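You operate a simulated robot arm through the tools that you are given. There is no shell and no other tool. Be economical: measure what you need, move in short steps, check, and stop when the job is done.

You are at the controls of a simulated robot arm. One attempt, no reset.

TASK
Take the bottle from the top of the wash table and leave it in the purple box. Stack the shaker that says "sesame" from the top of the sauce bench on top of the shaker labelled "herb". Take the blue scoop from the top of the sauce bench and leave it on the top of the rail cart. Put the pot on the island bench away on the top of the sauce bench. The order is free.

The check looks at the end state, three seconds after you hand in, the way a careful person would. Anything else that was tipped, shoved, dropped, spilled or broken makes it a failure.

THE ROBOT
A 6-joint arm with a two-finger parallel gripper on a trunk, on a base that drives. Base frame: it is fixed to the floor where the robot stands at the start and does not move with it; the origin is under the middle of the robot, x ahead of it, y to its left, z up. Readings come in cm, degrees, newtons and seconds.
Its first joint turns from -166.0 to 166.0 degrees. Places, roughly: blue scoop (19x7x4 cm) [90, 310, 90]; bottle (7x7x20 cm) [110, 0, 100]; pot [-300, -250, 100]; purple box (15x17x8 cm) [-70, 120, 70]; shaker [75, 250, 100]; top of the rail cart [90, 180, 90]; top of the sauce bench [90, 270, 90]. Payload 3.43 kg.
Tool frame: the origin (TCP) lies between the finger pads and is the grasp point; the fingertips stand 3.4 cm ahead of it; z points along the fingers, y is the line along which they close. The gripper opens to 12.8 cm. The fingers are 2.4 cm wide and 1.2 cm thick; the gripper's body (4.8 by 13 cm) begins 9.6 cm behind the TCP.
Orientation is told as [roll, pitch, yaw] about the base's x, y, z axes, in that order, counted from this pose: with the fingers straight down and closing along the base's y, the tool's x points along the base's -x, its y along +y and its z along -z.

THE INTERFACE
- The arm moves only by the tool move_arm. Its argument "targets" is a list of rows, each an object of numbers (a shift or turn left out is 0, a gripper value left out holds the last): "rx", "ry", "rz": the turn, a rotation vector about the tool's x, y, z in degrees; "dx", "dy", "dz": the shift along the tool's x, y, z in cm; "grip": the finger opening in cm, from 0 to 12.8. In form: [{"rx": .., "ry": .., "rz": .., "dx": .., "dy": .., "dz": .., "grip": ..}, ...]. A call has 1 to 8 rows; each row is the pose to reach, as a shift and turn from the pose commanded when the call began, along the tool's axes at that moment. Each row takes 0.2 s and may step no farther than 5 cm and 8.6 degrees from the row before; otherwise, or with a gripper value out of range, the whole call is refused. A pose out of reach is approached as far as the arm can. The call stops where the force on the tool passes 40 N (or 10 N more than at its start, if that is more) or the arm is blocked; 0.2 s more then pass. The fingers move at their own pace (about 15.3 cm/s each) and stop on an object; they squeeze with about 45 N. The grip force told is the motor's: it shows also when the fingers shut on nothing. Time passes only in rows, and 0.2 s behind the last, so rows that repeat a pose let the fingers close. The reply holds the time, the measured pose of the TCP, the force on the tool along the base axes, the opening and the grip force, in the units named above and with some noise, with the torque about the TCP (base axes, N m) and any sound that the robot's microphone picked up.
- Cameras (640 x 400 px; columns grow to the right, rows downward): "scene" is now at [13.19, 29.66, 123.51]; the picture's right is [0.82, -0.57, 0.00], its down [-0.13, -0.19, -0.97] and it looks along [0.55, 0.80, -0.23] (base axes); focal length 214 px, centre (320, 200). "wrist" rides on the gripper at [7.6, -1.1, -16] in the tool frame; the picture's right is [0.15, 0.99, 0.00], its down [-0.88, 0.13, -0.46] and it looks along [-0.45, 0.07, 0.89] (tool axes); focal length 234 px, centre (320, 200). There is no depth. A picture from a camera that has moved, and an enlarged one, comes with that camera's place and axes in the base frame and with its lens.
- grab_frame(camera): a new picture of that camera. It takes no simulated time.
- steer(legs): drives the robot by 1 to 6 legs, each [ahead, left, turn to the left] in cm, cm and degrees, along the robot's own axes; the way and the turn of a leg run together, so that a leg with both is an arc; at most 150 cm and 180 degrees a leg. The arm and the cameras ride along, it lands a little off, and it stops where it bumps. It gives what a move gives.
- pan_tilt(pan, tilt): turns the head with the scene camera to pan (to the left, within 143 degrees either way) and tilt (down, from -29 to 69), counted from straight ahead of the robot. It gives what a move gives.
- inspect(camera, box): a new picture of the part [left, top, right, bottom] of that camera's present view, enlarged. It takes no simulated time.
- finish_job(): hands the job in; it is judged then, once.

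Go step by step. Nothing tells you exact positions but the pictures and the camera data: compare them with the known pose of the tool, close in by small moves and look again before you grip or let go. The budget is 165 turns and 120 pictures, counting those below and the enlarged ones. Unless the task says otherwise, let go and move clear before handing in.

The tools are called after "Call:" as name(argument=value, ...) on one line, values as JSON. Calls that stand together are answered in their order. move_arm: Moves the arm, as the interface text tells. Its arguments: {"type":"object","properties":{"targets":{"type":"array","items":{"type":"object","properties":{"rx":{"type":"number"},"ry":{"type":"number"},"rz":{"type":"number"},"dx":{"type":"number"},"dy":{"type":"number"},"dz":{"type":"number"},"grip":{"type":"number"}}}}},"required":["targets"]} The other tools are called the same way: steer (legs) drives the base; pan_tilt (pan, tilt) turns the head that bears the scene camera; grab_frame (camera) takes a picture; inspect (camera, box) takes an enlarged picture of a part of a camera's view; finish_job () hands the job in.

At the start:

```text
clock: 0.0
position: [19.07, 54.53, 110.88]
tool_rot: [0.0, 0.0, -0.1]
contact_force: [0.3, 0.0, -0.4]
moment: [0.01, 0.02, 0.01]
grip_width: 12.81
grasp_force: 0.1
robot x, y, heading: [0.04, -0.12, 0.2]
head pan, tilt: [55.5, 13.4]
```

scene: 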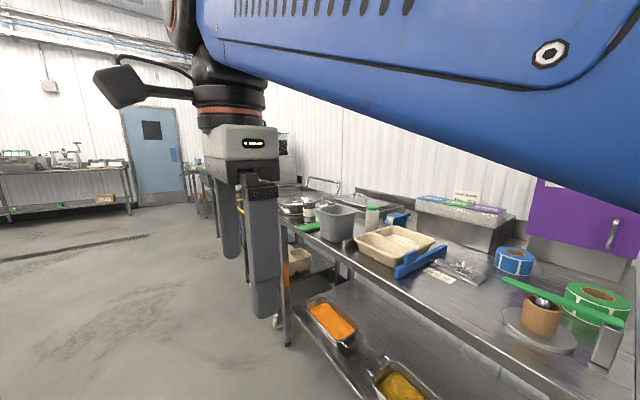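
wrist: 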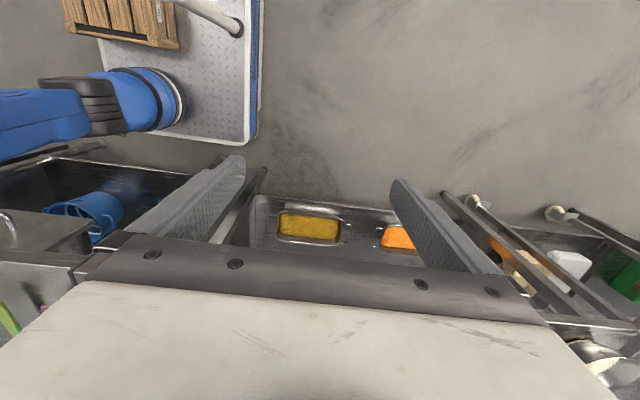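

I see a bench with various items ahead-left. I'll look around with the head to locate everything.

Call:
pan_tilt(pan=0, tilt=25)

Call:
grab_frame(camera="scene")

Call:
pan_tilt(pan=110, tilt=20)

Call:
grab_frame(camera="scene")

Call:
pan_tilt(pan=-140, tilt=15)

Call:
grab_frame(camera="scene")

```text
clock: 1.2
position: [19.24, 54.56, 110.76]
tool_rot: [0.0, 0.0, -0.2]
contact_force: [-0.1, 0.7, 0.1]
moment: [0.01, -0.01, -0.01]
grip_width: 12.8
grasp_force: 0.0
robot x, y, heading: [-0.06, 0.08, 0.1]
head pan, tilt: [0.0, 25.0]
```

```text
117 pictures are left
camera scene: at [14.86, 28.19, 122.96], right [0.67, -0.75, 0.0], down [-0.21, -0.19, -0.96], along [0.71, 0.64, -0.29], focal length 214 px, centre (320, 200)
```

scene: 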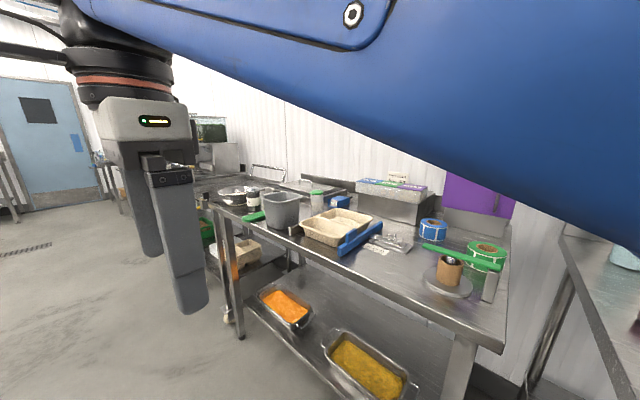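

```text
clock: 3.1
position: [19.24, 54.47, 110.89]
tool_rot: [0.0, -0.1, 0.0]
contact_force: [0.5, -0.2, 0.1]
moment: [0.0, -0.02, -0.02]
grip_width: 12.78
grasp_force: 0.1
robot x, y, heading: [-0.11, -0.04, 0.1]
head pan, tilt: [110.0, 20.0]
```

```text
116 pictures are left
camera scene: at [4.72, 30.72, 122.43], right [0.94, 0.34, 0.0], down [0.12, -0.32, -0.94], along [-0.32, 0.88, -0.34], focal length 214 px, centre (320, 200)
```

scene: 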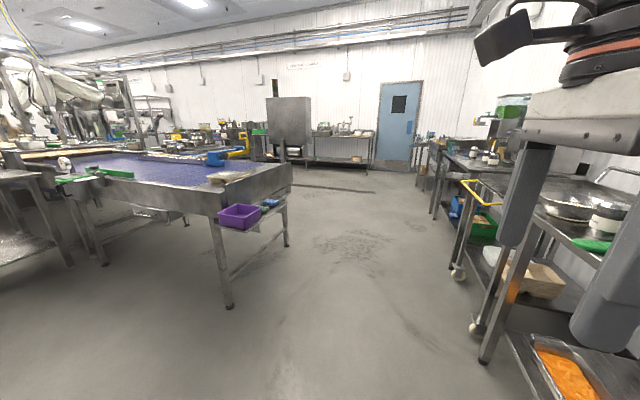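

```text
clock: 6.6
position: [19.16, 54.44, 111.01]
tool_rot: [0.0, 0.0, -0.2]
contact_force: [-0.3, -0.2, -0.5]
moment: [-0.03, -0.01, -0.02]
grip_width: 12.82
grasp_force: 0.1
robot x, y, heading: [0.16, -0.38, 0.3]
head pan, tilt: [-140.0, 15.0]
```

```text
115 pictures are left
camera scene: at [14.82, 28.23, 122.84], right [0.67, -0.74, 0.0], down [-0.22, -0.2, -0.95], along [0.71, 0.64, -0.3], focal length 214 px, centre (320, 200)
```

scene: 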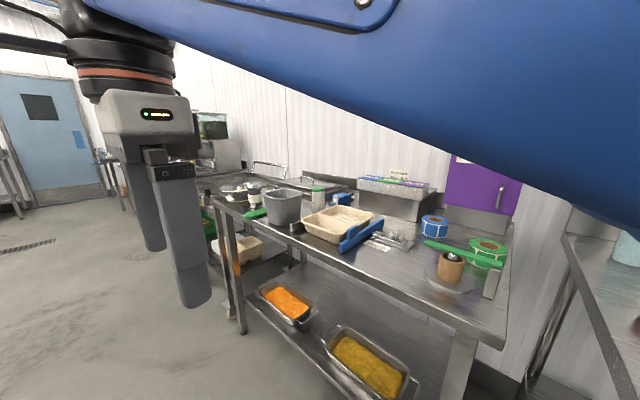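

The head's right view is blocked by the arm at ~42°. I'll swing the arm to the front so that the head is free.

Call:
move_arm(targets=[{"dx": -2.5, "dy": -4, "dz": -0.5}, {"dx": -5, "dy": -8, "dz": -1}, {"dx": -7.5, "dy": -12, "dz": -1.5}, {"dx": -10, "dy": -16, "dz": -2}, {"dx": -12.5, "dy": -20, "dz": -2.5}, {"dx": -15, "dy": -24, "dz": -3}, {"dx": -17.5, "dy": -28, "dz": -3.5}, {"dx": -20, "dy": -32, "dz": -4}])

Call:
move_arm(targets=[{"dx": -1, "dy": -4.5}, {"dx": -2, "dy": -9}, {"dx": -2, "dy": -13.5}, {"dx": -2, "dy": -18}, {"dx": -2, "dy": -22.5}, {"dx": -2, "dy": -27}, {"dx": -2, "dy": -31.5}, {"dx": -2, "dy": -36}])

Call:
pan_tilt(pan=0, tilt=20)

Call:
grab_frame(camera="scene")

Call:
grab_frame(camera="wrist")

```text
clock: 8.4
position: [39.08, 22.35, 114.86]
tool_rot: [-0.1, 0.0, 0.1]
contact_force: [0.1, 0.8, 0.1]
moment: [-0.06, 0.02, -0.01]
grip_width: 12.79
grasp_force: 0.1
robot x, y, heading: [0.14, 0.04, 0.3]
head pan, tilt: [-140.0, 15.0]
```

```text
clock: 10.4
position: [43.52, -11.28, 111.6]
tool_rot: [-0.2, -0.4, 10.2]
contact_force: [0.5, 0.5, -0.8]
moment: [-0.01, 0.01, 0.04]
grip_width: 12.79
grasp_force: 0.1
out of reach, approached as far as the arm can: row 3, 4, 5, 6, 7, 8
robot x, y, heading: [0.07, -0.21, 0.1]
head pan, tilt: [-140.0, 15.0]
stopped in row 8: the arm was blocked; the commanded pose is now the measured one
```

```text
clock: 12.7
position: [43.65, -11.24, 111.6]
tool_rot: [-0.1, -0.5, 10.2]
contact_force: [0.9, -0.1, 0.7]
moment: [0.0, 0.0, 0.01]
grip_width: 12.79
grasp_force: 0.2
robot x, y, heading: [0.26, 0.14, -0.1]
head pan, tilt: [0.0, 20.0]
```

```text
114 pictures are left
camera scene: at [17.21, 21.95, 122.43], right [0.0, -1.0, 0.0], down [-0.34, 0.0, -0.94], along [0.94, 0.0, -0.34], focal length 214 px, centre (320, 200)
```

scene: 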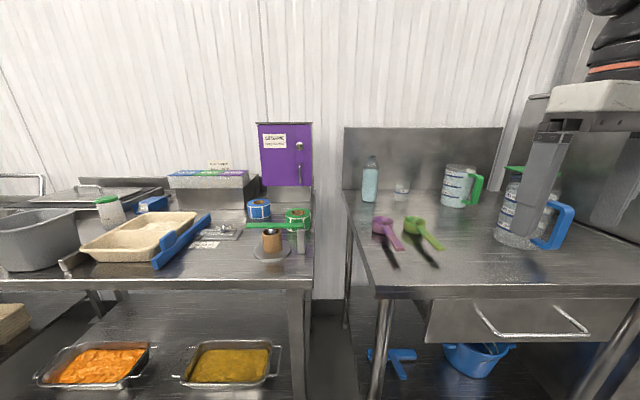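

```text
113 pictures are left
camera wrist: at [36.15, -13.63, 127.54], right [-0.32, 0.95, 0.0], down [0.84, 0.29, 0.46], along [0.44, 0.14, -0.89], focal length 234 px, centre (320, 200)
```

wrist: 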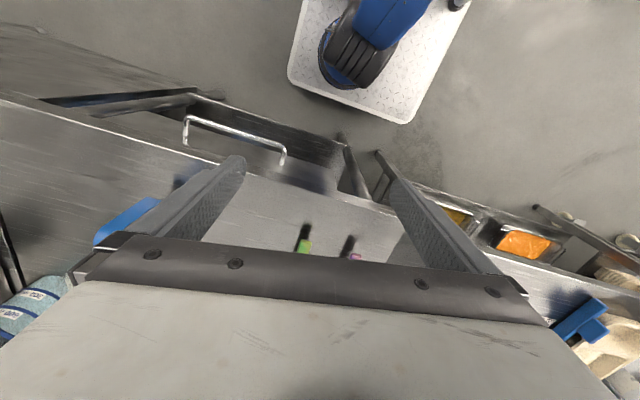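

The bottle stands near (107, 0.5) on the wash table, whose front edge is near x=52. I'll back up, turn to run parallel to the benches (heading 90°), and side in.

Call:
steer(legs=[[-12, 0, 0], [0, 0, 90]])

Call:
pan_tilt(pan=-60, tilt=25)

Call:
grab_frame(camera="scene")

Call:
pan_tilt(pan=90, tilt=15)

Call:
grab_frame(camera="scene")

```text
clock: 17.7
position: [-0.21, 43.31, 111.63]
tool_rot: [-0.1, -0.5, 99.4]
contact_force: [0.0, 0.2, 0.1]
moment: [0.03, -0.02, 0.0]
grip_width: 12.79
grasp_force: 0.2
robot x, y, heading: [-11.72, -0.14, 89.0]
head pan, tilt: [0.0, 20.0]
```

```text
clock: 19.0
position: [-0.06, 43.36, 111.67]
tool_rot: [-0.2, -0.4, 99.5]
contact_force: [-0.5, -0.3, 0.0]
moment: [-0.05, 0.0, 0.01]
grip_width: 12.79
grasp_force: 0.0
robot x, y, heading: [-11.91, -0.17, 89.2]
head pan, tilt: [-60.0, 25.0]
```

```text
112 pictures are left
camera scene: at [-25.9, 12.77, 121.62], right [0.49, -0.87, 0.0], down [-0.37, -0.21, -0.91], along [0.79, 0.44, -0.42], focal length 214 px, centre (320, 200)
```

scene: 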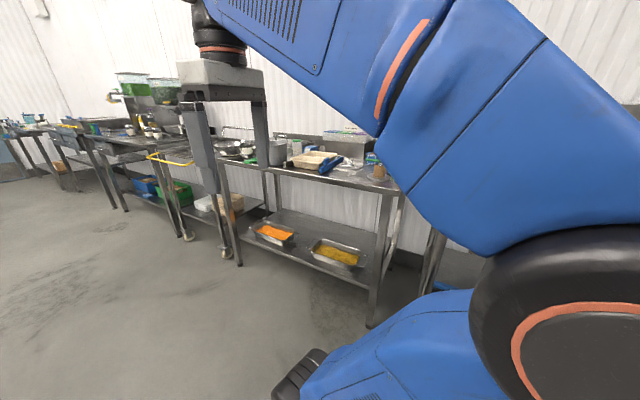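

```text
clock: 21.4
position: [-0.2, 43.4, 111.65]
tool_rot: [-0.3, -0.5, 99.4]
contact_force: [-0.4, -0.6, -0.2]
moment: [0.03, 0.03, 0.01]
grip_width: 12.78
grasp_force: 0.0
robot x, y, heading: [-11.92, -0.0, 89.4]
head pan, tilt: [90.0, 15.0]
```

```text
111 pictures are left
camera scene: at [-43.28, 8.4, 123.24], right [0.01, 1.0, 0.0], down [0.26, 0.0, -0.97], along [-0.97, 0.01, -0.26], focal length 214 px, centre (320, 200)
```

scene: 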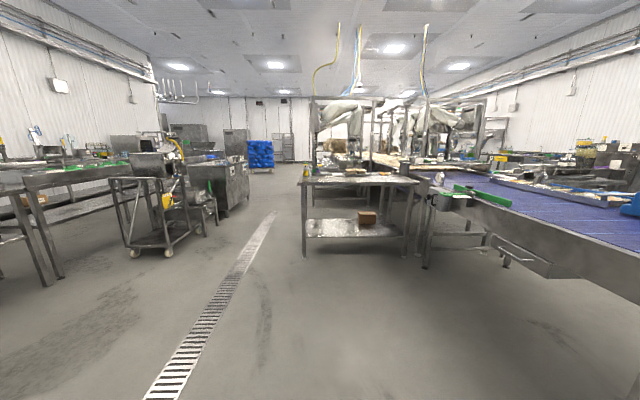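

The arm body blocks the right view at this heading, so the wrist camera will guide the bottle pick. I swing the arm round to the right (toward +x) first.

Call:
move_arm(targets=[{"dx": 3.0, "dy": -3.56, "rz": 8.5}, {"dx": 6.0, "dy": -7.12, "rz": 17}, {"dx": 9.0, "dy": -10.7, "rz": 25.5}, {"dx": 12.0, "dy": -14.2, "rz": 34}, {"dx": 15.0, "dy": -17.8, "rz": 42.5}, {"dx": 18.0, "dy": -21.4, "rz": 51}, {"dx": 21.0, "dy": -24.9, "rz": 59.5}, {"dx": 24.0, "dy": -28.5, "rz": 68}])

```text
clock: 23.1
position: [31.85, 24.32, 111.6]
tool_rot: [0.3, -0.4, 31.3]
contact_force: [-0.9, -0.1, -0.3]
moment: [0.0, -0.09, 0.01]
grip_width: 12.79
grasp_force: 0.1
robot x, y, heading: [-11.81, 0.16, 89.2]
head pan, tilt: [90.0, 15.0]
```

Call:
move_arm(targets=[{"dx": -1.28, "dy": -4.14, "rz": 3.9}, {"dx": -2.56, "dy": -8.28, "rz": 7.8}, {"dx": -3.84, "dy": -12.4, "rz": 11.7}, {"dx": -5.1, "dy": -16.5, "rz": 15.6}, {"dx": -6.4, "dy": -20.7, "rz": 19.5}, {"dx": -7.7, "dy": -24.8, "rz": 23.4}, {"dx": -8.9, "dy": -29, "rz": 27.3}, {"dx": -10.2, "dy": -33.1, "rz": 31.3}])

Call:
steer(legs=[[0, -29, 0]])

Call:
grab_frame(camera="wrist")

```text
clock: 24.9
position: [57.89, 1.51, 111.4]
tool_rot: [0.4, -0.3, 0.0]
contact_force: [-1.1, 0.3, 2.0]
moment: [-0.01, -0.09, -0.04]
grip_width: 12.8
grasp_force: 0.0
robot x, y, heading: [-12.09, -0.15, 89.2]
head pan, tilt: [90.0, 15.0]
```

```text
clock: 27.0
position: [87.75, 1.07, 111.28]
tool_rot: [0.5, -0.2, 0.0]
contact_force: [-0.1, 1.0, -0.6]
moment: [-0.01, -0.01, -0.01]
grip_width: 12.82
grasp_force: 0.0
robot x, y, heading: [17.63, -0.47, 89.0]
head pan, tilt: [90.0, 15.0]
```

```text
110 pictures are left
camera wrist: at [80.09, -0.34, 127.17], right [-0.15, 0.99, 0.01], down [0.88, 0.13, 0.46], along [0.45, 0.07, -0.89], focal length 234 px, centre (320, 200)
```

wrist: 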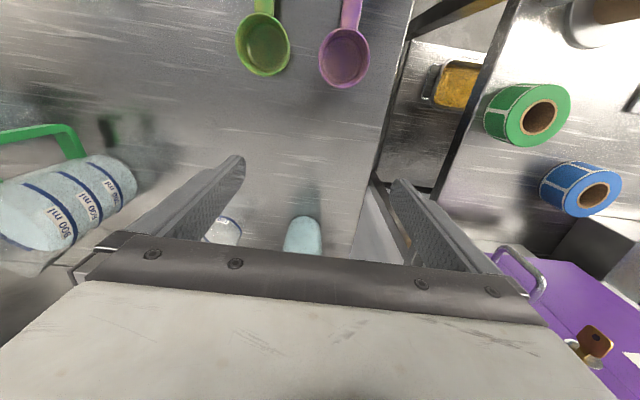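

Clear path: bottle centre about (106.5, -0.2), a glass at y≈-13. I'll lower to z≈102 and slide forward partly, then look.

Call:
move_arm(targets=[{"dz": 4.7, "dy": -0.6, "grip": 11}, {"dz": 9.2, "dy": -1.2}, {"dz": 9.2, "dx": -4.5, "dy": -1.2}, {"dz": 9.2, "dx": -9, "dy": -1.2}])

Call:
grab_frame(camera="wrist")

```text
clock: 28.0
position: [96.76, -0.14, 102.22]
tool_rot: [0.4, -0.4, -0.1]
contact_force: [-0.6, -0.3, 2.0]
moment: [-0.03, -0.1, -0.01]
grip_width: 10.99
grasp_force: 0.0
robot x, y, heading: [17.52, -0.5, 89.1]
head pan, tilt: [90.0, 15.0]
```

```text
109 pictures are left
camera wrist: at [89.07, -1.4, 118.1], right [-0.15, 0.99, 0.01], down [0.88, 0.13, 0.46], along [0.46, 0.07, -0.89], focal length 234 px, centre (320, 200)
```

wrist: 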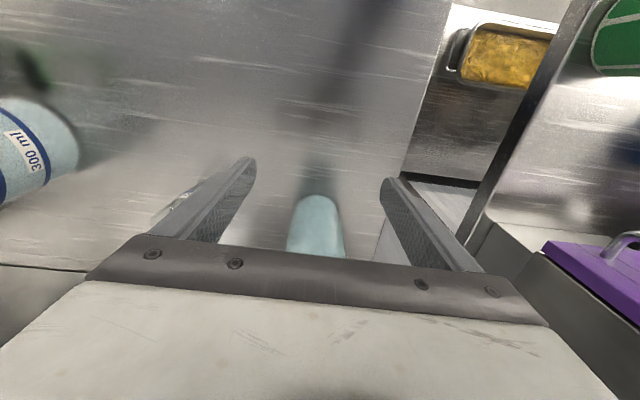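

Bottle is centred between the fingers. Advance to x≈106.4, then close.

Call:
move_arm(targets=[{"dx": -4.5, "dy": 0.2}, {"dx": -9.6, "dy": 0.4}, {"dx": -9.6, "dy": 0.4}, {"dx": -9.6, "dy": 0.4, "grip": 5}, {"dx": -9.6, "dy": 0.4, "grip": 5}, {"dx": -9.6, "dy": 0.4, "grip": 5}])

Call:
grab_frame(camera="wrist")

```text
refused: row 2 steps farther than a row can; nothing moved
```

```text
108 pictures are left
camera wrist: at [89.07, -1.4, 118.1], right [-0.15, 0.99, 0.01], down [0.88, 0.13, 0.46], along [0.46, 0.07, -0.89], focal length 234 px, centre (320, 200)
```

wrist: 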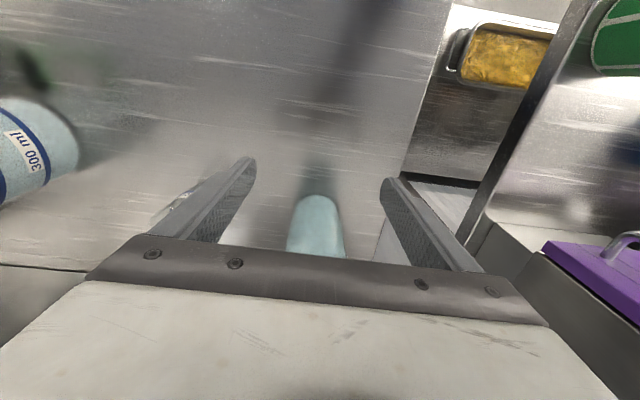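

A step was too long; I repeat it with shorter rows.

Call:
move_arm(targets=[{"dx": -3.2, "dy": 0.1}, {"dx": -6.4, "dy": 0.2}, {"dx": -9.6, "dy": 0.4}, {"dx": -9.6, "dy": 0.4}, {"dx": -9.6, "dy": 0.4, "grip": 5}, {"dx": -9.6, "dy": 0.4, "grip": 5}, {"dx": -9.6, "dy": 0.4, "grip": 5}])

Call:
grab_frame(camera="wrist")

```text
clock: 29.6
position: [104.43, 0.75, 100.11]
tool_rot: [0.3, -0.4, 0.1]
contact_force: [1.1, -1.4, 1.1]
moment: [-0.3, -0.15, 0.03]
grip_width: 6.76
grasp_force: 45.5
out of reach, approached as far as the arm can: row 2, 3, 4, 5, 6, 7
robot x, y, heading: [17.58, -0.36, 89.2]
head pan, tilt: [90.0, 15.0]
```

```text
107 pictures are left
camera wrist: at [96.72, -0.4, 116.04], right [-0.15, 0.99, 0.01], down [0.88, 0.13, 0.46], along [0.46, 0.07, -0.89], focal length 234 px, centre (320, 200)
```

wrist: 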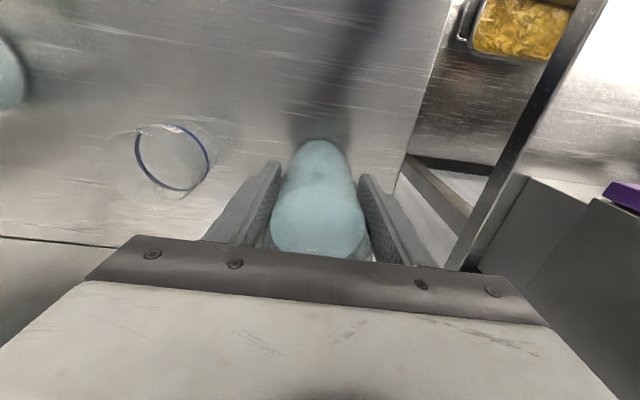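

The bottle is gripped (6.76 cm). I'll lift it with a pull back.

Call:
move_arm(targets=[{"dx": 3, "dz": -1}, {"dx": 6.5, "dz": -3}, {"dx": 10, "dz": -6}, {"dx": 14, "dz": -9}, {"dx": 18, "dz": -12}, {"dx": 22, "dz": -14}])

Call:
grab_frame(camera="wrist")

```text
clock: 31.0
position: [82.39, 0.63, 113.49]
tool_rot: [0.4, -0.4, 0.0]
contact_force: [2.2, -0.8, -6.2]
moment: [0.0, 0.17, -0.02]
grip_width: 6.73
grasp_force: 44.8
out of reach, approached as far as the arm can: row 6
robot x, y, heading: [18.26, -0.49, 88.9]
head pan, tilt: [90.0, 15.0]
```

```text
106 pictures are left
camera wrist: at [74.67, -0.58, 129.4], right [-0.15, 0.99, 0.01], down [0.88, 0.13, 0.46], along [0.46, 0.07, -0.89], focal length 234 px, centre (320, 200)
```

wrist: 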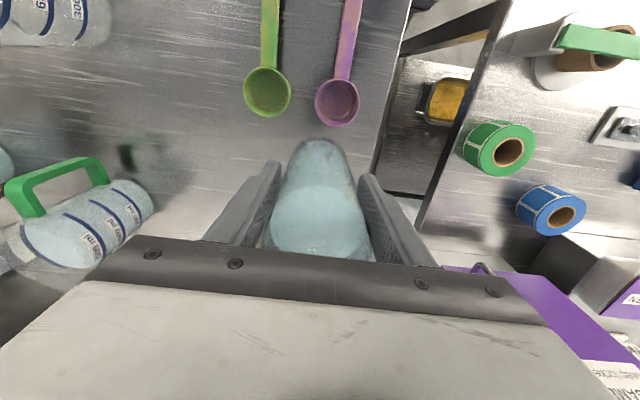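

Bottle held. Retreat from the table, then swing the arm to the robot's front.

Call:
steer(legs=[[0, 50, 0]])

```text
clock: 34.0
position: [31.77, 1.68, 113.63]
tool_rot: [0.3, -0.5, 0.1]
contact_force: [0.2, -0.1, -4.9]
moment: [0.02, 0.03, 0.02]
grip_width: 6.77
grasp_force: 45.0
robot x, y, heading: [-32.71, 0.42, 89.2]
head pan, tilt: [90.0, 15.0]
```

Call:
move_arm(targets=[{"dx": 2.3, "dy": 4.33, "dz": 0.4, "rz": -6}, {"dx": 4.6, "dy": 8.67, "dz": 0.8, "rz": -12}, {"dx": 6.9, "dy": 13, "dz": 1.2, "rz": -18}, {"dx": 9.2, "dy": 17.3, "dz": 1.6, "rz": -24}, {"dx": 11.5, "dy": 21.6, "dz": 2, "rz": -30}, {"dx": 13.8, "dy": 26, "dz": 2.4, "rz": -36}, {"dx": 16.1, "dy": 30.3, "dz": 2.8, "rz": -42}, {"dx": 18.4, "dy": 34.6, "dz": 3.2, "rz": -45}])

```text
clock: 35.8
position: [13.19, 36.4, 110.56]
tool_rot: [-0.3, -0.6, 45.2]
contact_force: [0.9, -0.1, -4.8]
moment: [-0.08, 0.08, 0.02]
grip_width: 6.76
grasp_force: 44.9
robot x, y, heading: [-32.68, 0.45, 89.2]
head pan, tilt: [90.0, 15.0]
```

Call:
move_arm(targets=[{"dx": 1.05, "dy": 4.6, "rz": -5.6}, {"dx": 2.1, "dy": 9.2, "rz": -11.2}, {"dx": 3.15, "dy": 13.8, "rz": -16.8}, {"dx": 4.2, "dy": 18.4, "rz": -22.4}, {"dx": 5.25, "dy": 23, "rz": -28}, {"dx": 6.3, "dy": 27.6, "rz": -33.6}, {"dx": 7.35, "dy": 32.2, "rz": -39.2}, {"dx": 8.4, "dy": 36.8, "rz": -44.8}])

Call:
steer(legs=[[90, -5, 0], [0, 0, 60]])

Call:
pan_tilt(pan=20, tilt=30)

Call:
grab_frame(camera="scene")

```text
clock: 37.5
position: [-18.92, 56.19, 110.5]
tool_rot: [-0.5, -0.2, 90.0]
contact_force: [-0.2, -0.6, -4.3]
moment: [-0.03, -0.03, -0.01]
grip_width: 6.74
grasp_force: 45.3
robot x, y, heading: [-32.65, 0.38, 89.0]
head pan, tilt: [90.0, 15.0]
```

```text
clock: 44.9
position: [-67.63, 129.71, 110.53]
tool_rot: [-0.6, -0.3, 149.9]
contact_force: [0.0, -0.5, -4.9]
moment: [0.0, -0.08, 0.0]
grip_width: 6.74
grasp_force: 45.2
robot x, y, heading: [-26.15, 89.87, 149.1]
head pan, tilt: [90.0, 15.0]
```

```text
clock: 46.3
position: [-67.64, 129.73, 110.43]
tool_rot: [-0.7, -0.3, 149.7]
contact_force: [0.6, -0.5, -4.4]
moment: [-0.05, -0.06, -0.03]
grip_width: 6.71
grasp_force: 44.6
robot x, y, heading: [-26.39, 90.1, 149.2]
head pan, tilt: [20.0, 30.0]
```

```text
105 pictures are left
camera scene: at [-53.3, 76.71, 120.82], right [0.19, 0.98, 0.0], down [0.49, -0.09, -0.87], along [-0.85, 0.16, -0.5], focal length 214 px, centre (320, 200)
```

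scene: 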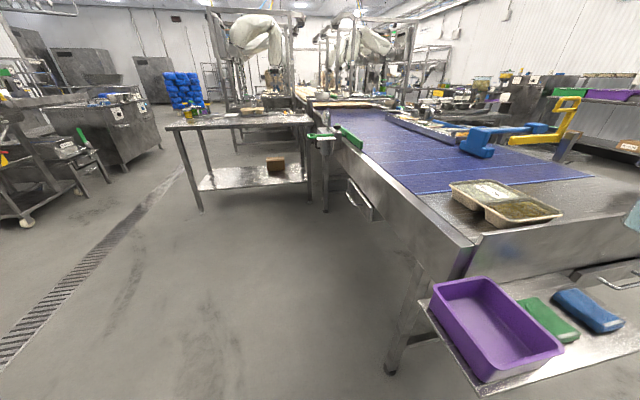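

The purple box sits on a shelf at the conveyor's end, around (-74, 118). I move above it and check with the wrist camera.

Call:
move_arm(targets=[{"dx": 0.25, "dy": 4.4}, {"dx": 0.5, "dy": 8.8}, {"dx": 0.75, "dy": 13.1}])

Call:
grab_frame(camera="wrist")

Call:
grab_frame(camera="scene")

```text
clock: 47.1
position: [-73.46, 118.08, 110.48]
tool_rot: [-0.6, -0.4, 149.8]
contact_force: [0.0, -0.3, -5.0]
moment: [-0.01, -0.01, 0.03]
grip_width: 6.69
grasp_force: 45.1
robot x, y, heading: [-26.27, 89.48, 149.4]
head pan, tilt: [20.0, 30.0]
```

```text
104 pictures are left
camera wrist: at [-66.37, 115.16, 126.4], right [-0.37, -0.93, -0.01], down [-0.83, 0.33, 0.46], along [-0.42, 0.18, -0.89], focal length 234 px, centre (320, 200)
```

wrist: 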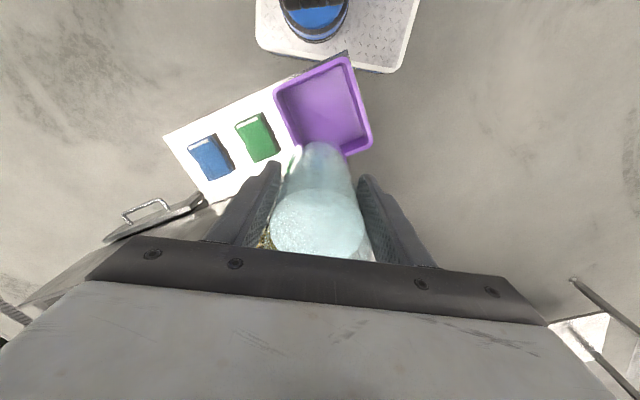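

```text
103 pictures are left
camera scene: at [-53.3, 76.72, 120.82], right [0.19, 0.98, 0.0], down [0.49, -0.09, -0.87], along [-0.85, 0.16, -0.5], focal length 214 px, centre (320, 200)
```

scene: 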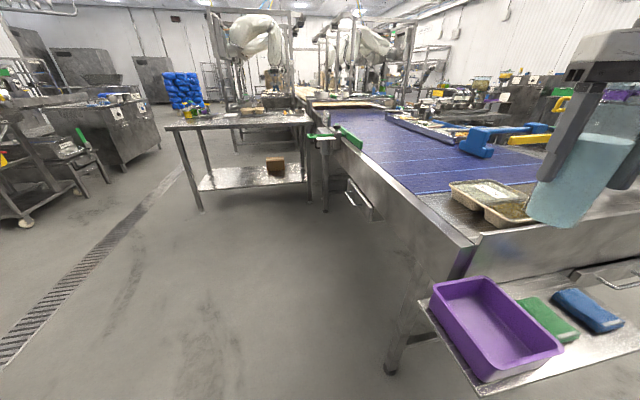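

Box rim spans x≈-81..-65, y≈110..125, rim z≈76; centre (-72.8, 117.2). I descend to bottle bottom just above the floor of the box.

Call:
move_arm(targets=[{"dx": 0.9, "dy": 0.5, "dz": 4.5}, {"dx": 0.9, "dy": 0.5, "dz": 9}, {"dx": 0.9, "dy": 0.5, "dz": 13.5}, {"dx": 0.9, "dy": 0.5, "dz": 18}, {"dx": 0.9, "dy": 0.5, "dz": 22}])

Call:
grab_frame(camera="scene")

Call:
grab_frame(camera="wrist")

```text
clock: 48.3
position: [-72.88, 117.55, 88.37]
tool_rot: [-0.5, -0.3, 149.7]
contact_force: [0.5, -0.5, -4.5]
moment: [-0.02, -0.05, -0.02]
grip_width: 6.71
grasp_force: 44.9
robot x, y, heading: [-26.22, 89.82, 148.9]
head pan, tilt: [20.0, 30.0]
```

```text
102 pictures are left
camera scene: at [-53.3, 76.71, 120.82], right [0.19, 0.98, 0.0], down [0.49, -0.09, -0.87], along [-0.85, 0.16, -0.5], focal length 214 px, centre (320, 200)
```

scene: 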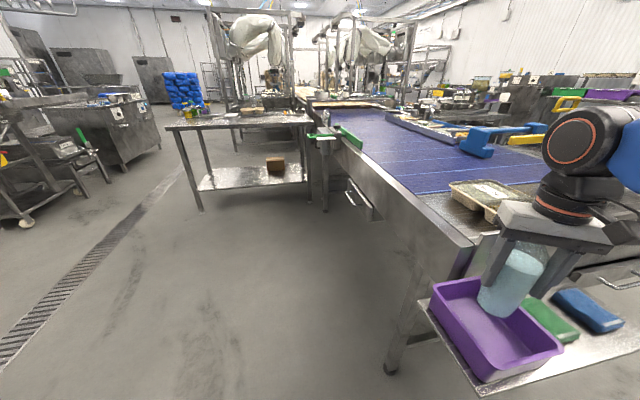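

```text
101 pictures are left
camera wrist: at [-65.85, 114.5, 104.26], right [-0.37, -0.93, -0.01], down [-0.83, 0.32, 0.46], along [-0.42, 0.18, -0.89], focal length 234 px, centre (320, 200)
```

wrist: 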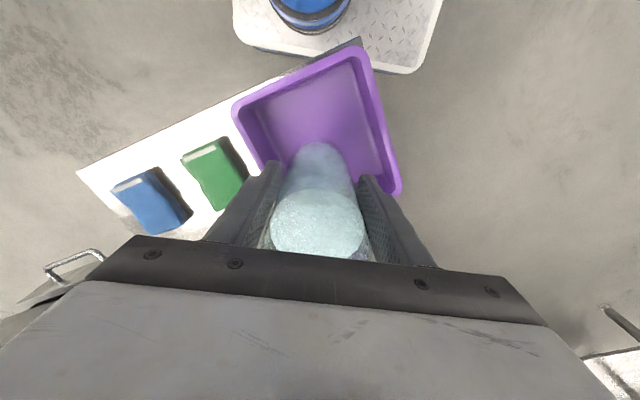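

Aligned with the box centre. Descend the rest in small steps.

Call:
move_arm(targets=[{"dz": 3.5}, {"dz": 6.5}, {"dz": 7.7}, {"dz": 7.7}])

Call:
inspect(camera="scene", box=[400, 180, 640, 400])

```text
clock: 49.3
position: [-72.91, 117.63, 80.49]
tool_rot: [-0.5, -0.3, 149.8]
contact_force: [-0.9, -1.1, -3.7]
moment: [-0.02, 0.02, 0.0]
grip_width: 6.68
grasp_force: 44.3
robot x, y, heading: [-25.82, 89.9, 149.2]
head pan, tilt: [20.0, 30.0]
```

```text
1.82 times, centred on (520, 290) of scene
camera zoom: at [-53.3, 76.71, 120.82], right [0.19, 0.98, 0.0], down [0.49, -0.09, -0.87], along [-0.85, 0.16, -0.5], focal length 390 px, centre (-44, 36)
```

zoom: 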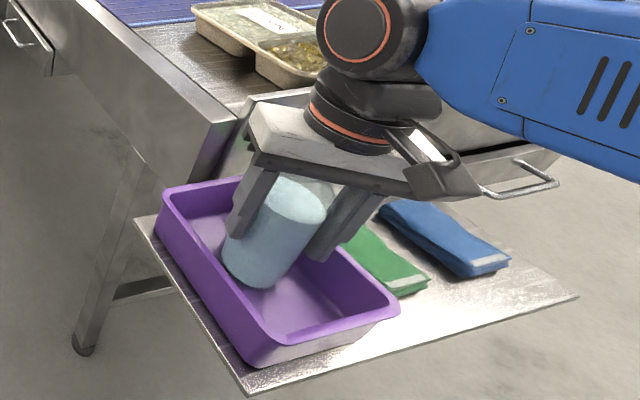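

Call:
move_arm(targets=[{"dz": 0.4}, {"dz": 0.8}, {"dz": 0.8}])

Call:
move_arm(targets=[{"dz": 0.3}, {"dz": 0.6}, {"dz": 0.6}])

```text
clock: 49.8
position: [-72.98, 117.62, 80.58]
tool_rot: [-0.5, -0.6, 149.8]
contact_force: [2.9, -0.5, 13.6]
moment: [-0.52, -0.17, 0.1]
grip_width: 6.67
grasp_force: 44.4
robot x, y, heading: [-26.27, 89.74, 149.2]
head pan, tilt: [20.0, 30.0]
stopped in row 2: the force on the tool passed its limit at 50 N (the readings are from after the stop); the commanded pose is now the measured one
```

```text
clock: 50.1
position: [-72.95, 117.59, 80.49]
tool_rot: [-0.5, -0.8, 149.8]
contact_force: [5.7, -0.9, 14.2]
moment: [-0.53, -0.32, 0.11]
grip_width: 6.66
grasp_force: 45.3
robot x, y, heading: [-25.91, 89.78, 149.1]
head pan, tilt: [20.0, 30.0]
stopped in row 1: the force on the tool passed its limit at 47 N (the readings are from after the stop); the commanded pose is now the measured one
```

Bottle rests on the box floor, with the fingertips above the rim. Release and rise.

Call:
move_arm(targets=[{"grip": 9}, {"grip": 9.5}, {"grip": 9.5}, {"dz": -4}, {"dz": -8}, {"dz": -12.5}, {"dz": -17}, {"dz": -21}])

Call:
grab_frame(camera="scene")

```text
clock: 52.0
position: [-72.63, 117.14, 101.7]
tool_rot: [-0.4, -0.7, 149.8]
contact_force: [-0.2, 0.2, -0.2]
moment: [0.04, -0.04, -0.03]
grip_width: 9.48
grasp_force: 0.1
robot x, y, heading: [-26.51, 89.97, 149.0]
head pan, tilt: [20.0, 30.0]
```

```text
99 pictures are left
camera scene: at [-53.28, 76.72, 120.82], right [0.19, 0.98, 0.0], down [0.49, -0.09, -0.87], along [-0.85, 0.16, -0.5], focal length 214 px, centre (320, 200)
```

scene: 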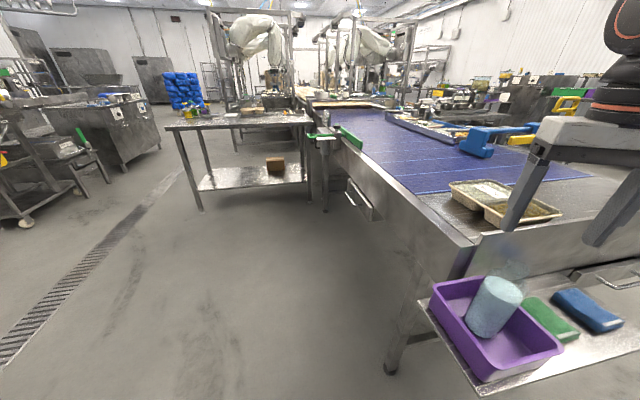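

The bottle stands in the purple box. Now turn to face the benches and drive to the sauce bench, then look.

Call:
steer(legs=[[0, 0, -149], [0, 100, 0], [0, 50, 0]])

Call:
pan_tilt(pan=0, tilt=25)

Call:
grab_frame(camera="scene")

```text
clock: 65.8
position: [23.3, 242.22, 101.61]
tool_rot: [-0.5, -0.7, 3.2]
contact_force: [0.0, 0.4, 0.3]
moment: [0.03, -0.01, 0.02]
grip_width: 9.51
grasp_force: 0.1
robot x, y, heading: [-30.53, 239.83, 2.3]
head pan, tilt: [20.0, 30.0]
```

```text
clock: 66.6
position: [23.33, 242.31, 101.74]
tool_rot: [-0.5, -0.8, 3.2]
contact_force: [-0.3, 0.7, 0.0]
moment: [0.0, 0.02, -0.03]
grip_width: 9.51
grasp_force: 0.0
robot x, y, heading: [-30.68, 239.24, 2.3]
head pan, tilt: [0.0, 25.0]
```

```text
98 pictures are left
camera scene: at [-14.57, 262.22, 121.62], right [0.04, -1.0, 0.0], down [-0.42, -0.02, -0.91], along [0.91, 0.04, -0.42], focal length 214 px, centre (320, 200)
```

scene: 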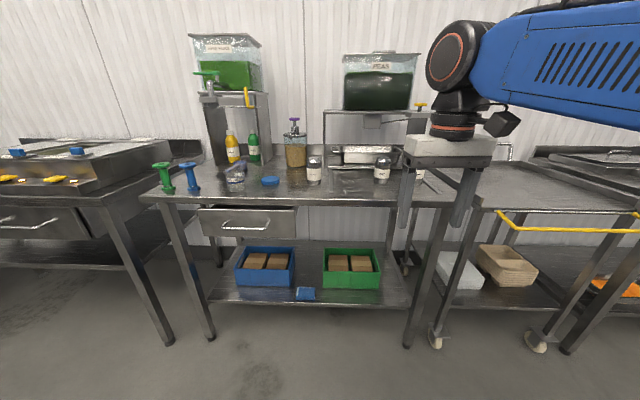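

Sauce bench ahead. I zoom in on its top.

Call:
inspect(camera="scene", box=[130, 110, 290, 210])

Call:
inspect(camera="scene", box=[280, 120, 420, 207])

```text
4.00 times, centred on (210, 160) of scene
camera zoom: at [-14.57, 262.22, 121.62], right [0.04, -1.0, 0.0], down [-0.42, -0.02, -0.91], along [0.91, 0.04, -0.42], focal length 858 px, centre (760, 360)
```

zoom: 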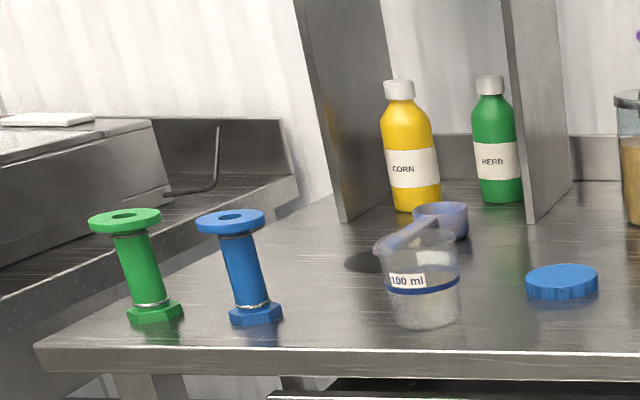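

```text
4.57 times, centred on (350, 164) of scene
camera zoom: at [-14.57, 262.22, 121.62], right [0.04, -1.0, 0.0], down [-0.42, -0.02, -0.91], along [0.91, 0.04, -0.42], focal length 980 px, centre (183, 367)
```

zoom: 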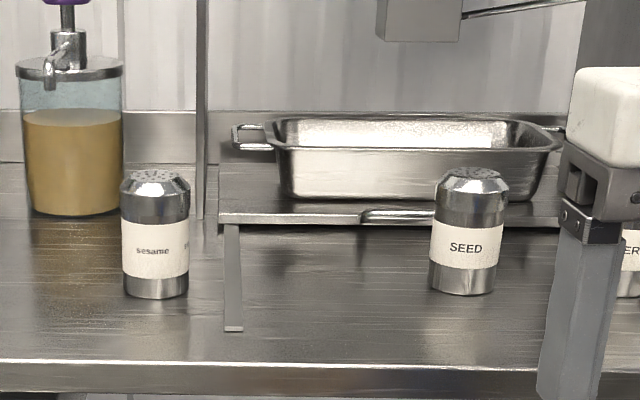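

Sesame shaker ≈(71.7, 268.5), "SEED" ≈(74, 240), another (likely HERB) ≈(74, 225) behind the finger; the blue scoop lies behind a 100 ml beaker near (85-92, 308). I raise the arm and drive toward the scoop.

Call:
move_arm(targets=[{"dz": -4.5}, {"dz": -9}, {"dz": -10}])

Call:
steer(legs=[[0, 65, -2.3], [25, 0, 0]])

Call:
grab_frame(camera="scene")

Call:
grab_frame(camera="wrist")

```text
clock: 67.4
position: [23.1, 242.27, 111.58]
tool_rot: [-0.5, -0.7, 3.2]
contact_force: [-1.0, 0.3, 0.2]
moment: [0.0, 0.01, 0.03]
grip_width: 9.48
grasp_force: 0.0
robot x, y, heading: [-30.3, 239.66, 2.6]
head pan, tilt: [0.0, 25.0]
```

```text
clock: 72.4
position: [45.91, 305.48, 111.65]
tool_rot: [-0.5, -0.8, 1.6]
contact_force: [0.0, 0.0, -0.9]
moment: [-0.02, 0.02, 0.02]
grip_width: 9.51
grasp_force: 0.0
robot x, y, heading: [-7.91, 303.91, 0.8]
head pan, tilt: [0.0, 25.0]
```

```text
95 pictures are left
camera scene: at [8.84, 326.42, 121.62], right [0.02, -1.0, 0.0], down [-0.42, -0.01, -0.91], along [0.91, 0.01, -0.42], focal length 214 px, centre (320, 200)
```

scene: 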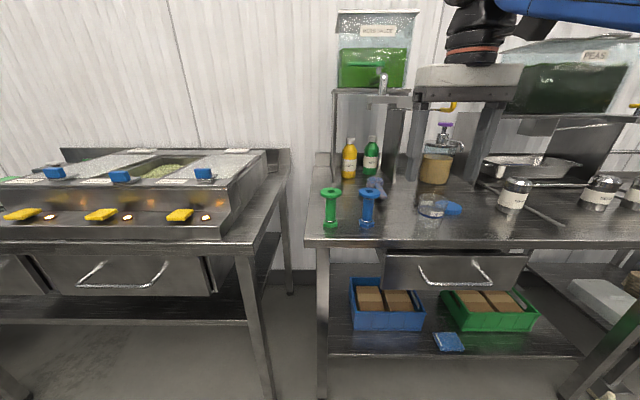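

```text
94 pictures are left
camera wrist: at [38.19, 304.27, 127.43], right [-0.17, 0.98, -0.01], down [0.87, 0.16, 0.47], along [0.46, 0.07, -0.88], focal length 234 px, centre (320, 200)
```

wrist: 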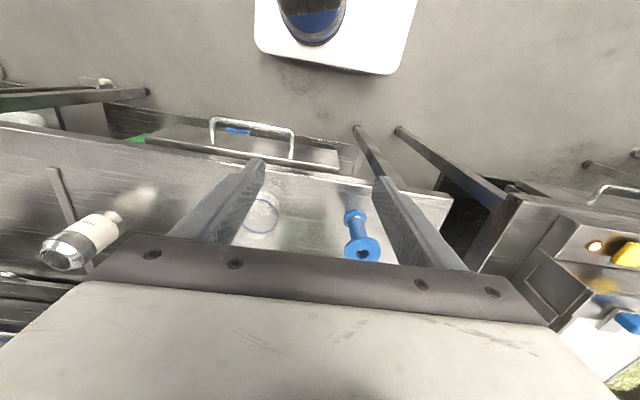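

Call:
inspect(camera="scene", box=[310, 130, 470, 230])

```text
4.00 times, centred on (390, 180) of scene
camera zoom: at [8.84, 326.42, 121.62], right [0.02, -1.0, 0.0], down [-0.42, -0.01, -0.91], along [0.91, 0.01, -0.42], focal length 858 px, centre (40, 280)
```

zoom: 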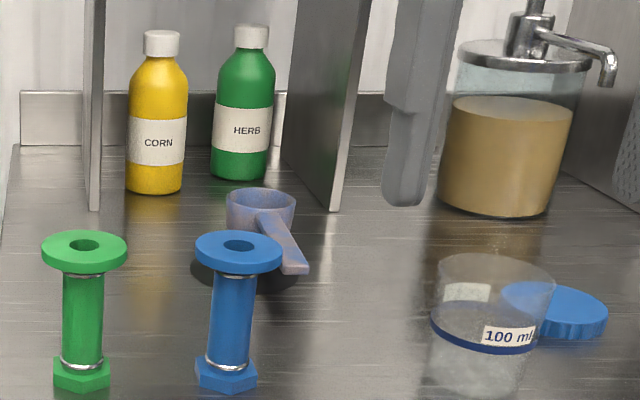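

Scoop: cup at ≈(88,306), handle running toward me to ≈(74,305.5). I drive 13 cm closer and bring the hand above its handle.

Call:
steer(legs=[[13, 0, -0.8]])

Call:
move_arm(targets=[{"dx": -4.5, "grip": 7}, {"dx": -9}, {"dx": -13}, {"dx": -13, "dz": 4}])

Call:
grab_frame(camera="wrist")

```text
clock: 73.7
position: [59.11, 304.76, 111.62]
tool_rot: [-0.6, -0.7, 0.7]
contact_force: [-0.1, 0.1, -0.1]
moment: [0.02, -0.01, 0.0]
grip_width: 9.49
grasp_force: 0.1
robot x, y, heading: [5.22, 304.64, -0.1]
head pan, tilt: [0.0, 25.0]
```

```text
clock: 74.5
position: [70.36, 305.04, 111.54]
tool_rot: [-0.5, -0.1, 1.0]
contact_force: [-23.9, -2.0, 3.8]
moment: [0.15, -2.52, 0.18]
grip_width: 6.98
grasp_force: 0.1
robot x, y, heading: [5.17, 304.3, -0.2]
head pan, tilt: [0.0, 25.0]
stopped in row 4: the force on the tool passed its limit at 150 N (the readings are from after the stop); the commanded pose is now the measured one
```

```text
92 pictures are left
camera wrist: at [62.8, 303.79, 127.64], right [-0.16, 0.99, -0.01], down [0.88, 0.15, 0.46], along [0.45, 0.07, -0.89], focal length 234 px, centre (320, 200)
```

wrist: 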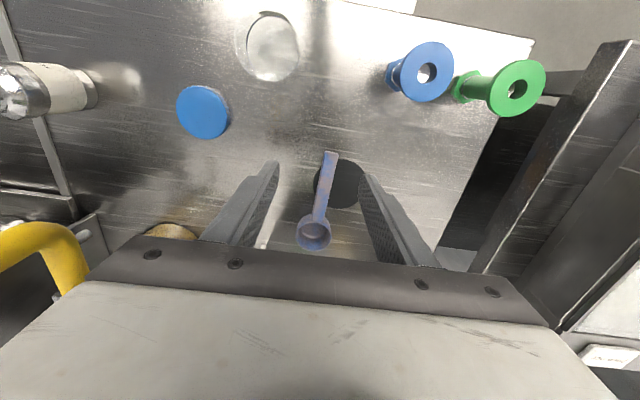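

The hand bumped something ahead (the tank stand probably). I back off slightly and look.

Call:
move_arm(targets=[{"dx": 3}, {"dx": 6}])

Call:
pan_tilt(pan=-20, tilt=10)

Call:
grab_frame(camera="scene")

```text
clock: 75.1
position: [64.83, 304.98, 111.56]
tool_rot: [-0.6, 0.1, 0.8]
contact_force: [0.5, 1.1, -0.7]
moment: [0.0, 0.07, 0.0]
grip_width: 7.01
grasp_force: 0.0
robot x, y, heading: [4.92, 304.1, 0.1]
head pan, tilt: [0.0, 25.0]
```

```text
clock: 75.9
position: [64.93, 304.85, 111.5]
tool_rot: [-0.5, -0.1, 0.9]
contact_force: [0.4, -0.3, 0.3]
moment: [-0.03, 0.0, 0.02]
grip_width: 7.0
grasp_force: 0.1
robot x, y, heading: [5.03, 304.27, 0.2]
head pan, tilt: [-20.0, 10.0]
```

```text
91 pictures are left
camera scene: at [21.82, 323.09, 124.05], right [-0.34, -0.94, 0.0], down [-0.16, 0.06, -0.98], along [0.93, -0.34, -0.17], focal length 214 px, centre (320, 200)
```

scene: 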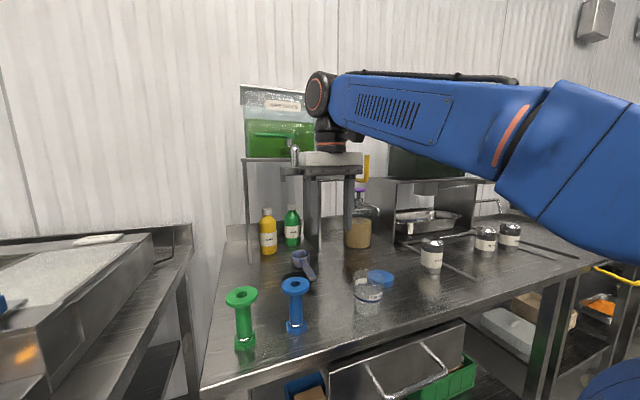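

Call:
inspect(camera="scene", box=[220, 70, 420, 320])

```text
1.60 times, centred on (320, 195) of scene
camera zoom: at [21.82, 323.09, 124.05], right [-0.34, -0.94, 0.0], down [-0.16, 0.06, -0.98], along [0.93, -0.34, -0.17], focal length 343 px, centre (320, 208)
```

zoom: 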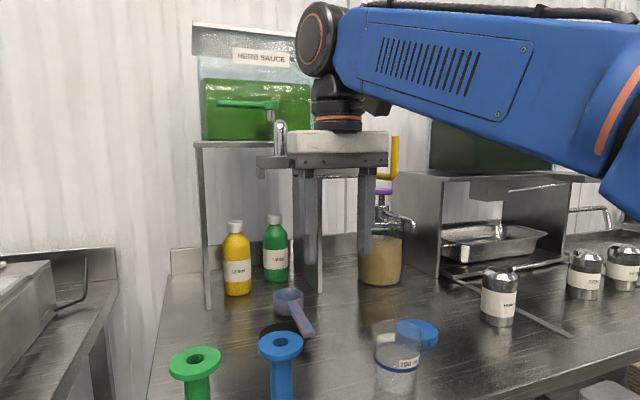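

Clear now: a tank tap at ≈(77, 309, z≈121) overhangs the scoop; the hand hit it. I'll tilt the hand 40° (fingers forward-down) so that the wrist stays in front of the tap.

Call:
move_arm(targets=[{"ry": -8, "dx": 1}, {"ry": -16, "dx": 2}, {"ry": -24, "dx": 3}, {"ry": -32, "dx": 4}, {"ry": -40, "dx": 4}])

Call:
grab_frame(camera="wrist")

Call:
inspect(camera="scene", box=[180, 60, 500, 360])

```text
clock: 77.1
position: [60.62, 304.84, 111.49]
tool_rot: [-0.7, -40.2, 1.4]
contact_force: [0.0, -0.3, -0.1]
moment: [-0.02, 0.03, -0.03]
grip_width: 7.03
grasp_force: 0.0
robot x, y, heading: [4.96, 304.3, 0.0]
head pan, tilt: [-20.0, 10.0]
```

```text
89 pictures are left
camera wrist: at [44.61, 303.47, 118.87], right [-0.13, 0.99, -0.1], down [0.38, 0.15, 0.91], along [0.92, 0.08, -0.39], focal length 234 px, centre (320, 200)
```

wrist: 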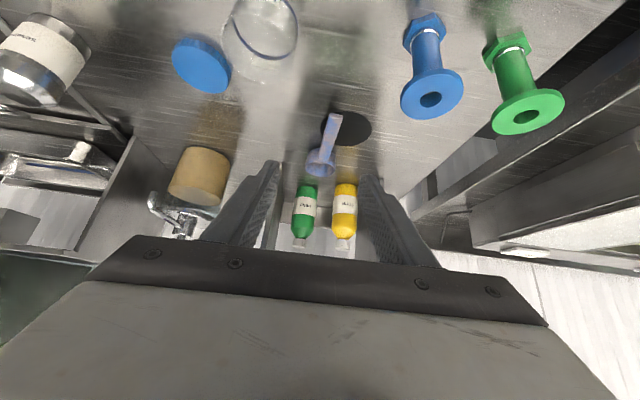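

```text
1.33 times, centred on (340, 210) of scene
camera zoom: at [21.84, 323.09, 124.05], right [-0.34, -0.94, 0.0], down [-0.16, 0.06, -0.98], along [0.93, -0.34, -0.17], focal length 286 px, centre (293, 187)
```

zoom: 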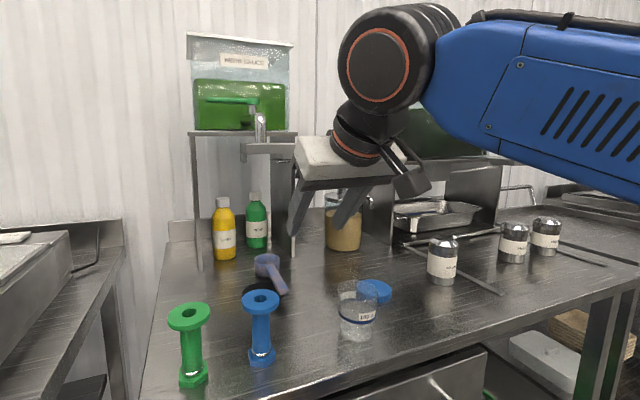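

Call:
move_arm(targets=[{"dx": -0.8, "dz": 3.75, "dy": 0.4, "grip": 6}, {"dx": -1.6, "dz": 7.5, "dy": 0.8}, {"dx": -2.4, "dz": 11.2, "dy": 1.2}, {"dx": -3.1, "dz": 15, "dy": 1.6}])

Call:
grab_frame(camera="wrist")

Call:
inspect(camera="scene", box=[220, 130, 420, 310])

```text
clock: 78.1
position: [72.6, 306.51, 101.98]
tool_rot: [-0.6, -40.0, 1.2]
contact_force: [0.0, -0.2, -0.1]
moment: [-0.01, -0.01, 0.0]
grip_width: 5.99
grasp_force: 0.0
robot x, y, heading: [5.01, 304.69, 0.1]
head pan, tilt: [-20.0, 10.0]
```

```text
87 pictures are left
camera wrist: at [56.55, 305.26, 109.25], right [-0.13, 0.99, -0.1], down [0.38, 0.14, 0.91], along [0.92, 0.08, -0.39], focal length 234 px, centre (320, 200)
```

wrist: 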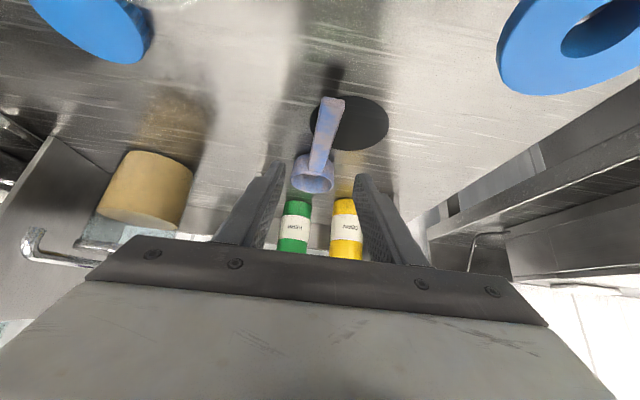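

```text
2.22 times, centred on (320, 220) of scene
camera zoom: at [21.79, 323.07, 124.06], right [-0.34, -0.94, 0.0], down [-0.16, 0.06, -0.98], along [0.93, -0.34, -0.17], focal length 477 px, centre (320, 156)
```

zoom: 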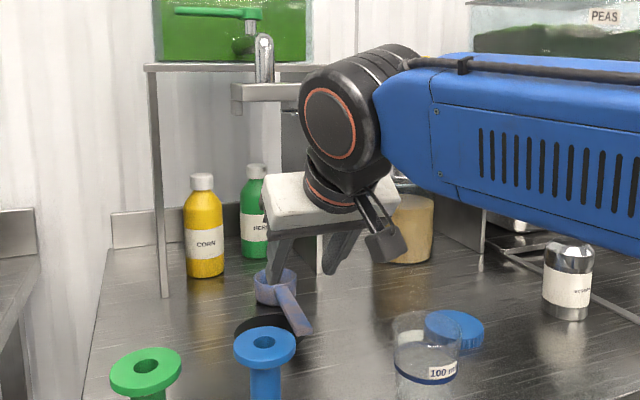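

Aligned with the handle (y≈306.6). Advance 10 cm along the fingers, then close.

Call:
move_arm(targets=[{"dz": 3.4}, {"dz": 6.8}, {"dz": 10}, {"dz": 10}])

Call:
grab_frame(camera="wrist")

Call:
inspect(camera="scene", box=[220, 180, 380, 310])

```text
clock: 79.1
position: [79.11, 306.51, 94.31]
tool_rot: [-0.7, -40.0, 1.2]
contact_force: [0.1, -0.2, -0.5]
moment: [0.01, -0.03, -0.05]
grip_width: 6.01
grasp_force: 0.0
robot x, y, heading: [5.13, 304.15, -0.0]
head pan, tilt: [-20.0, 10.0]
```

```text
85 pictures are left
camera wrist: at [63.06, 305.13, 101.59], right [-0.13, 0.99, -0.1], down [0.38, 0.14, 0.91], along [0.92, 0.08, -0.39], focal length 234 px, centre (320, 200)
```

wrist: 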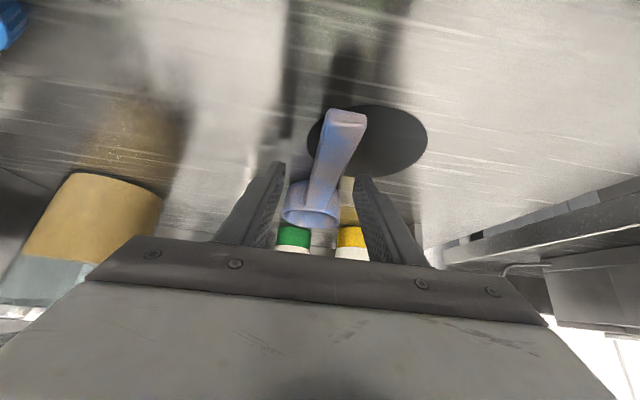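

```text
3.08 times, centred on (300, 245) of scene
camera zoom: at [21.81, 323.08, 124.06], right [-0.34, -0.94, 0.0], down [-0.16, 0.06, -0.98], along [0.93, -0.34, -0.17], focal length 660 px, centre (382, 62)
```

zoom: 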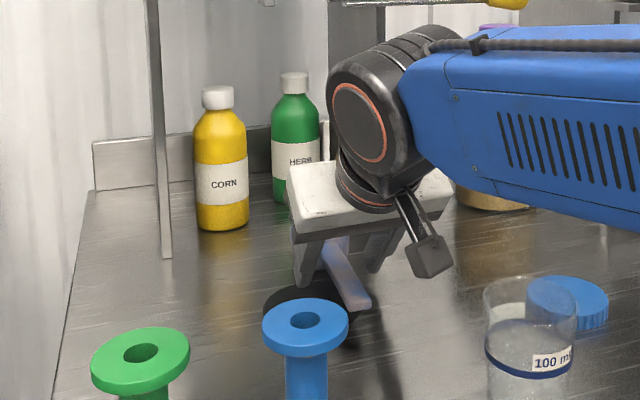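

Call:
move_arm(targets=[{"grip": 1}, {"grip": 0}, {"grip": 0}])

Call:
grab_frame(camera="wrist")

```text
clock: 79.9
position: [79.04, 306.44, 94.21]
tool_rot: [-0.7, -40.0, 1.4]
contact_force: [-0.7, -0.2, -0.3]
moment: [-0.01, 0.04, 0.0]
grip_width: 2.06
grasp_force: 45.1
robot x, y, heading: [5.38, 304.52, -0.1]
head pan, tilt: [-20.0, 10.0]
```

```text
83 pictures are left
camera wrist: at [63.04, 305.13, 101.62], right [-0.13, 0.99, -0.1], down [0.38, 0.14, 0.91], along [0.92, 0.08, -0.39], focal length 234 px, centre (320, 200)
```

wrist: 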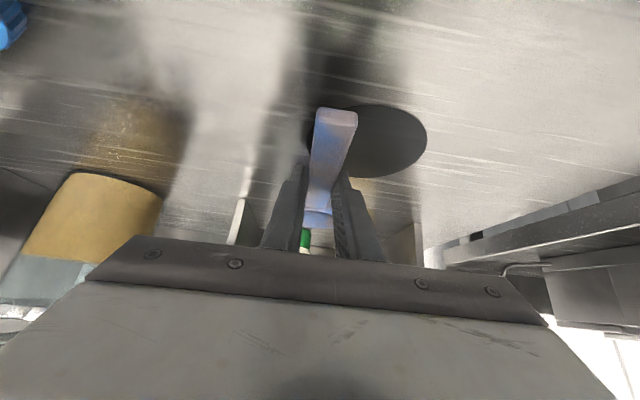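

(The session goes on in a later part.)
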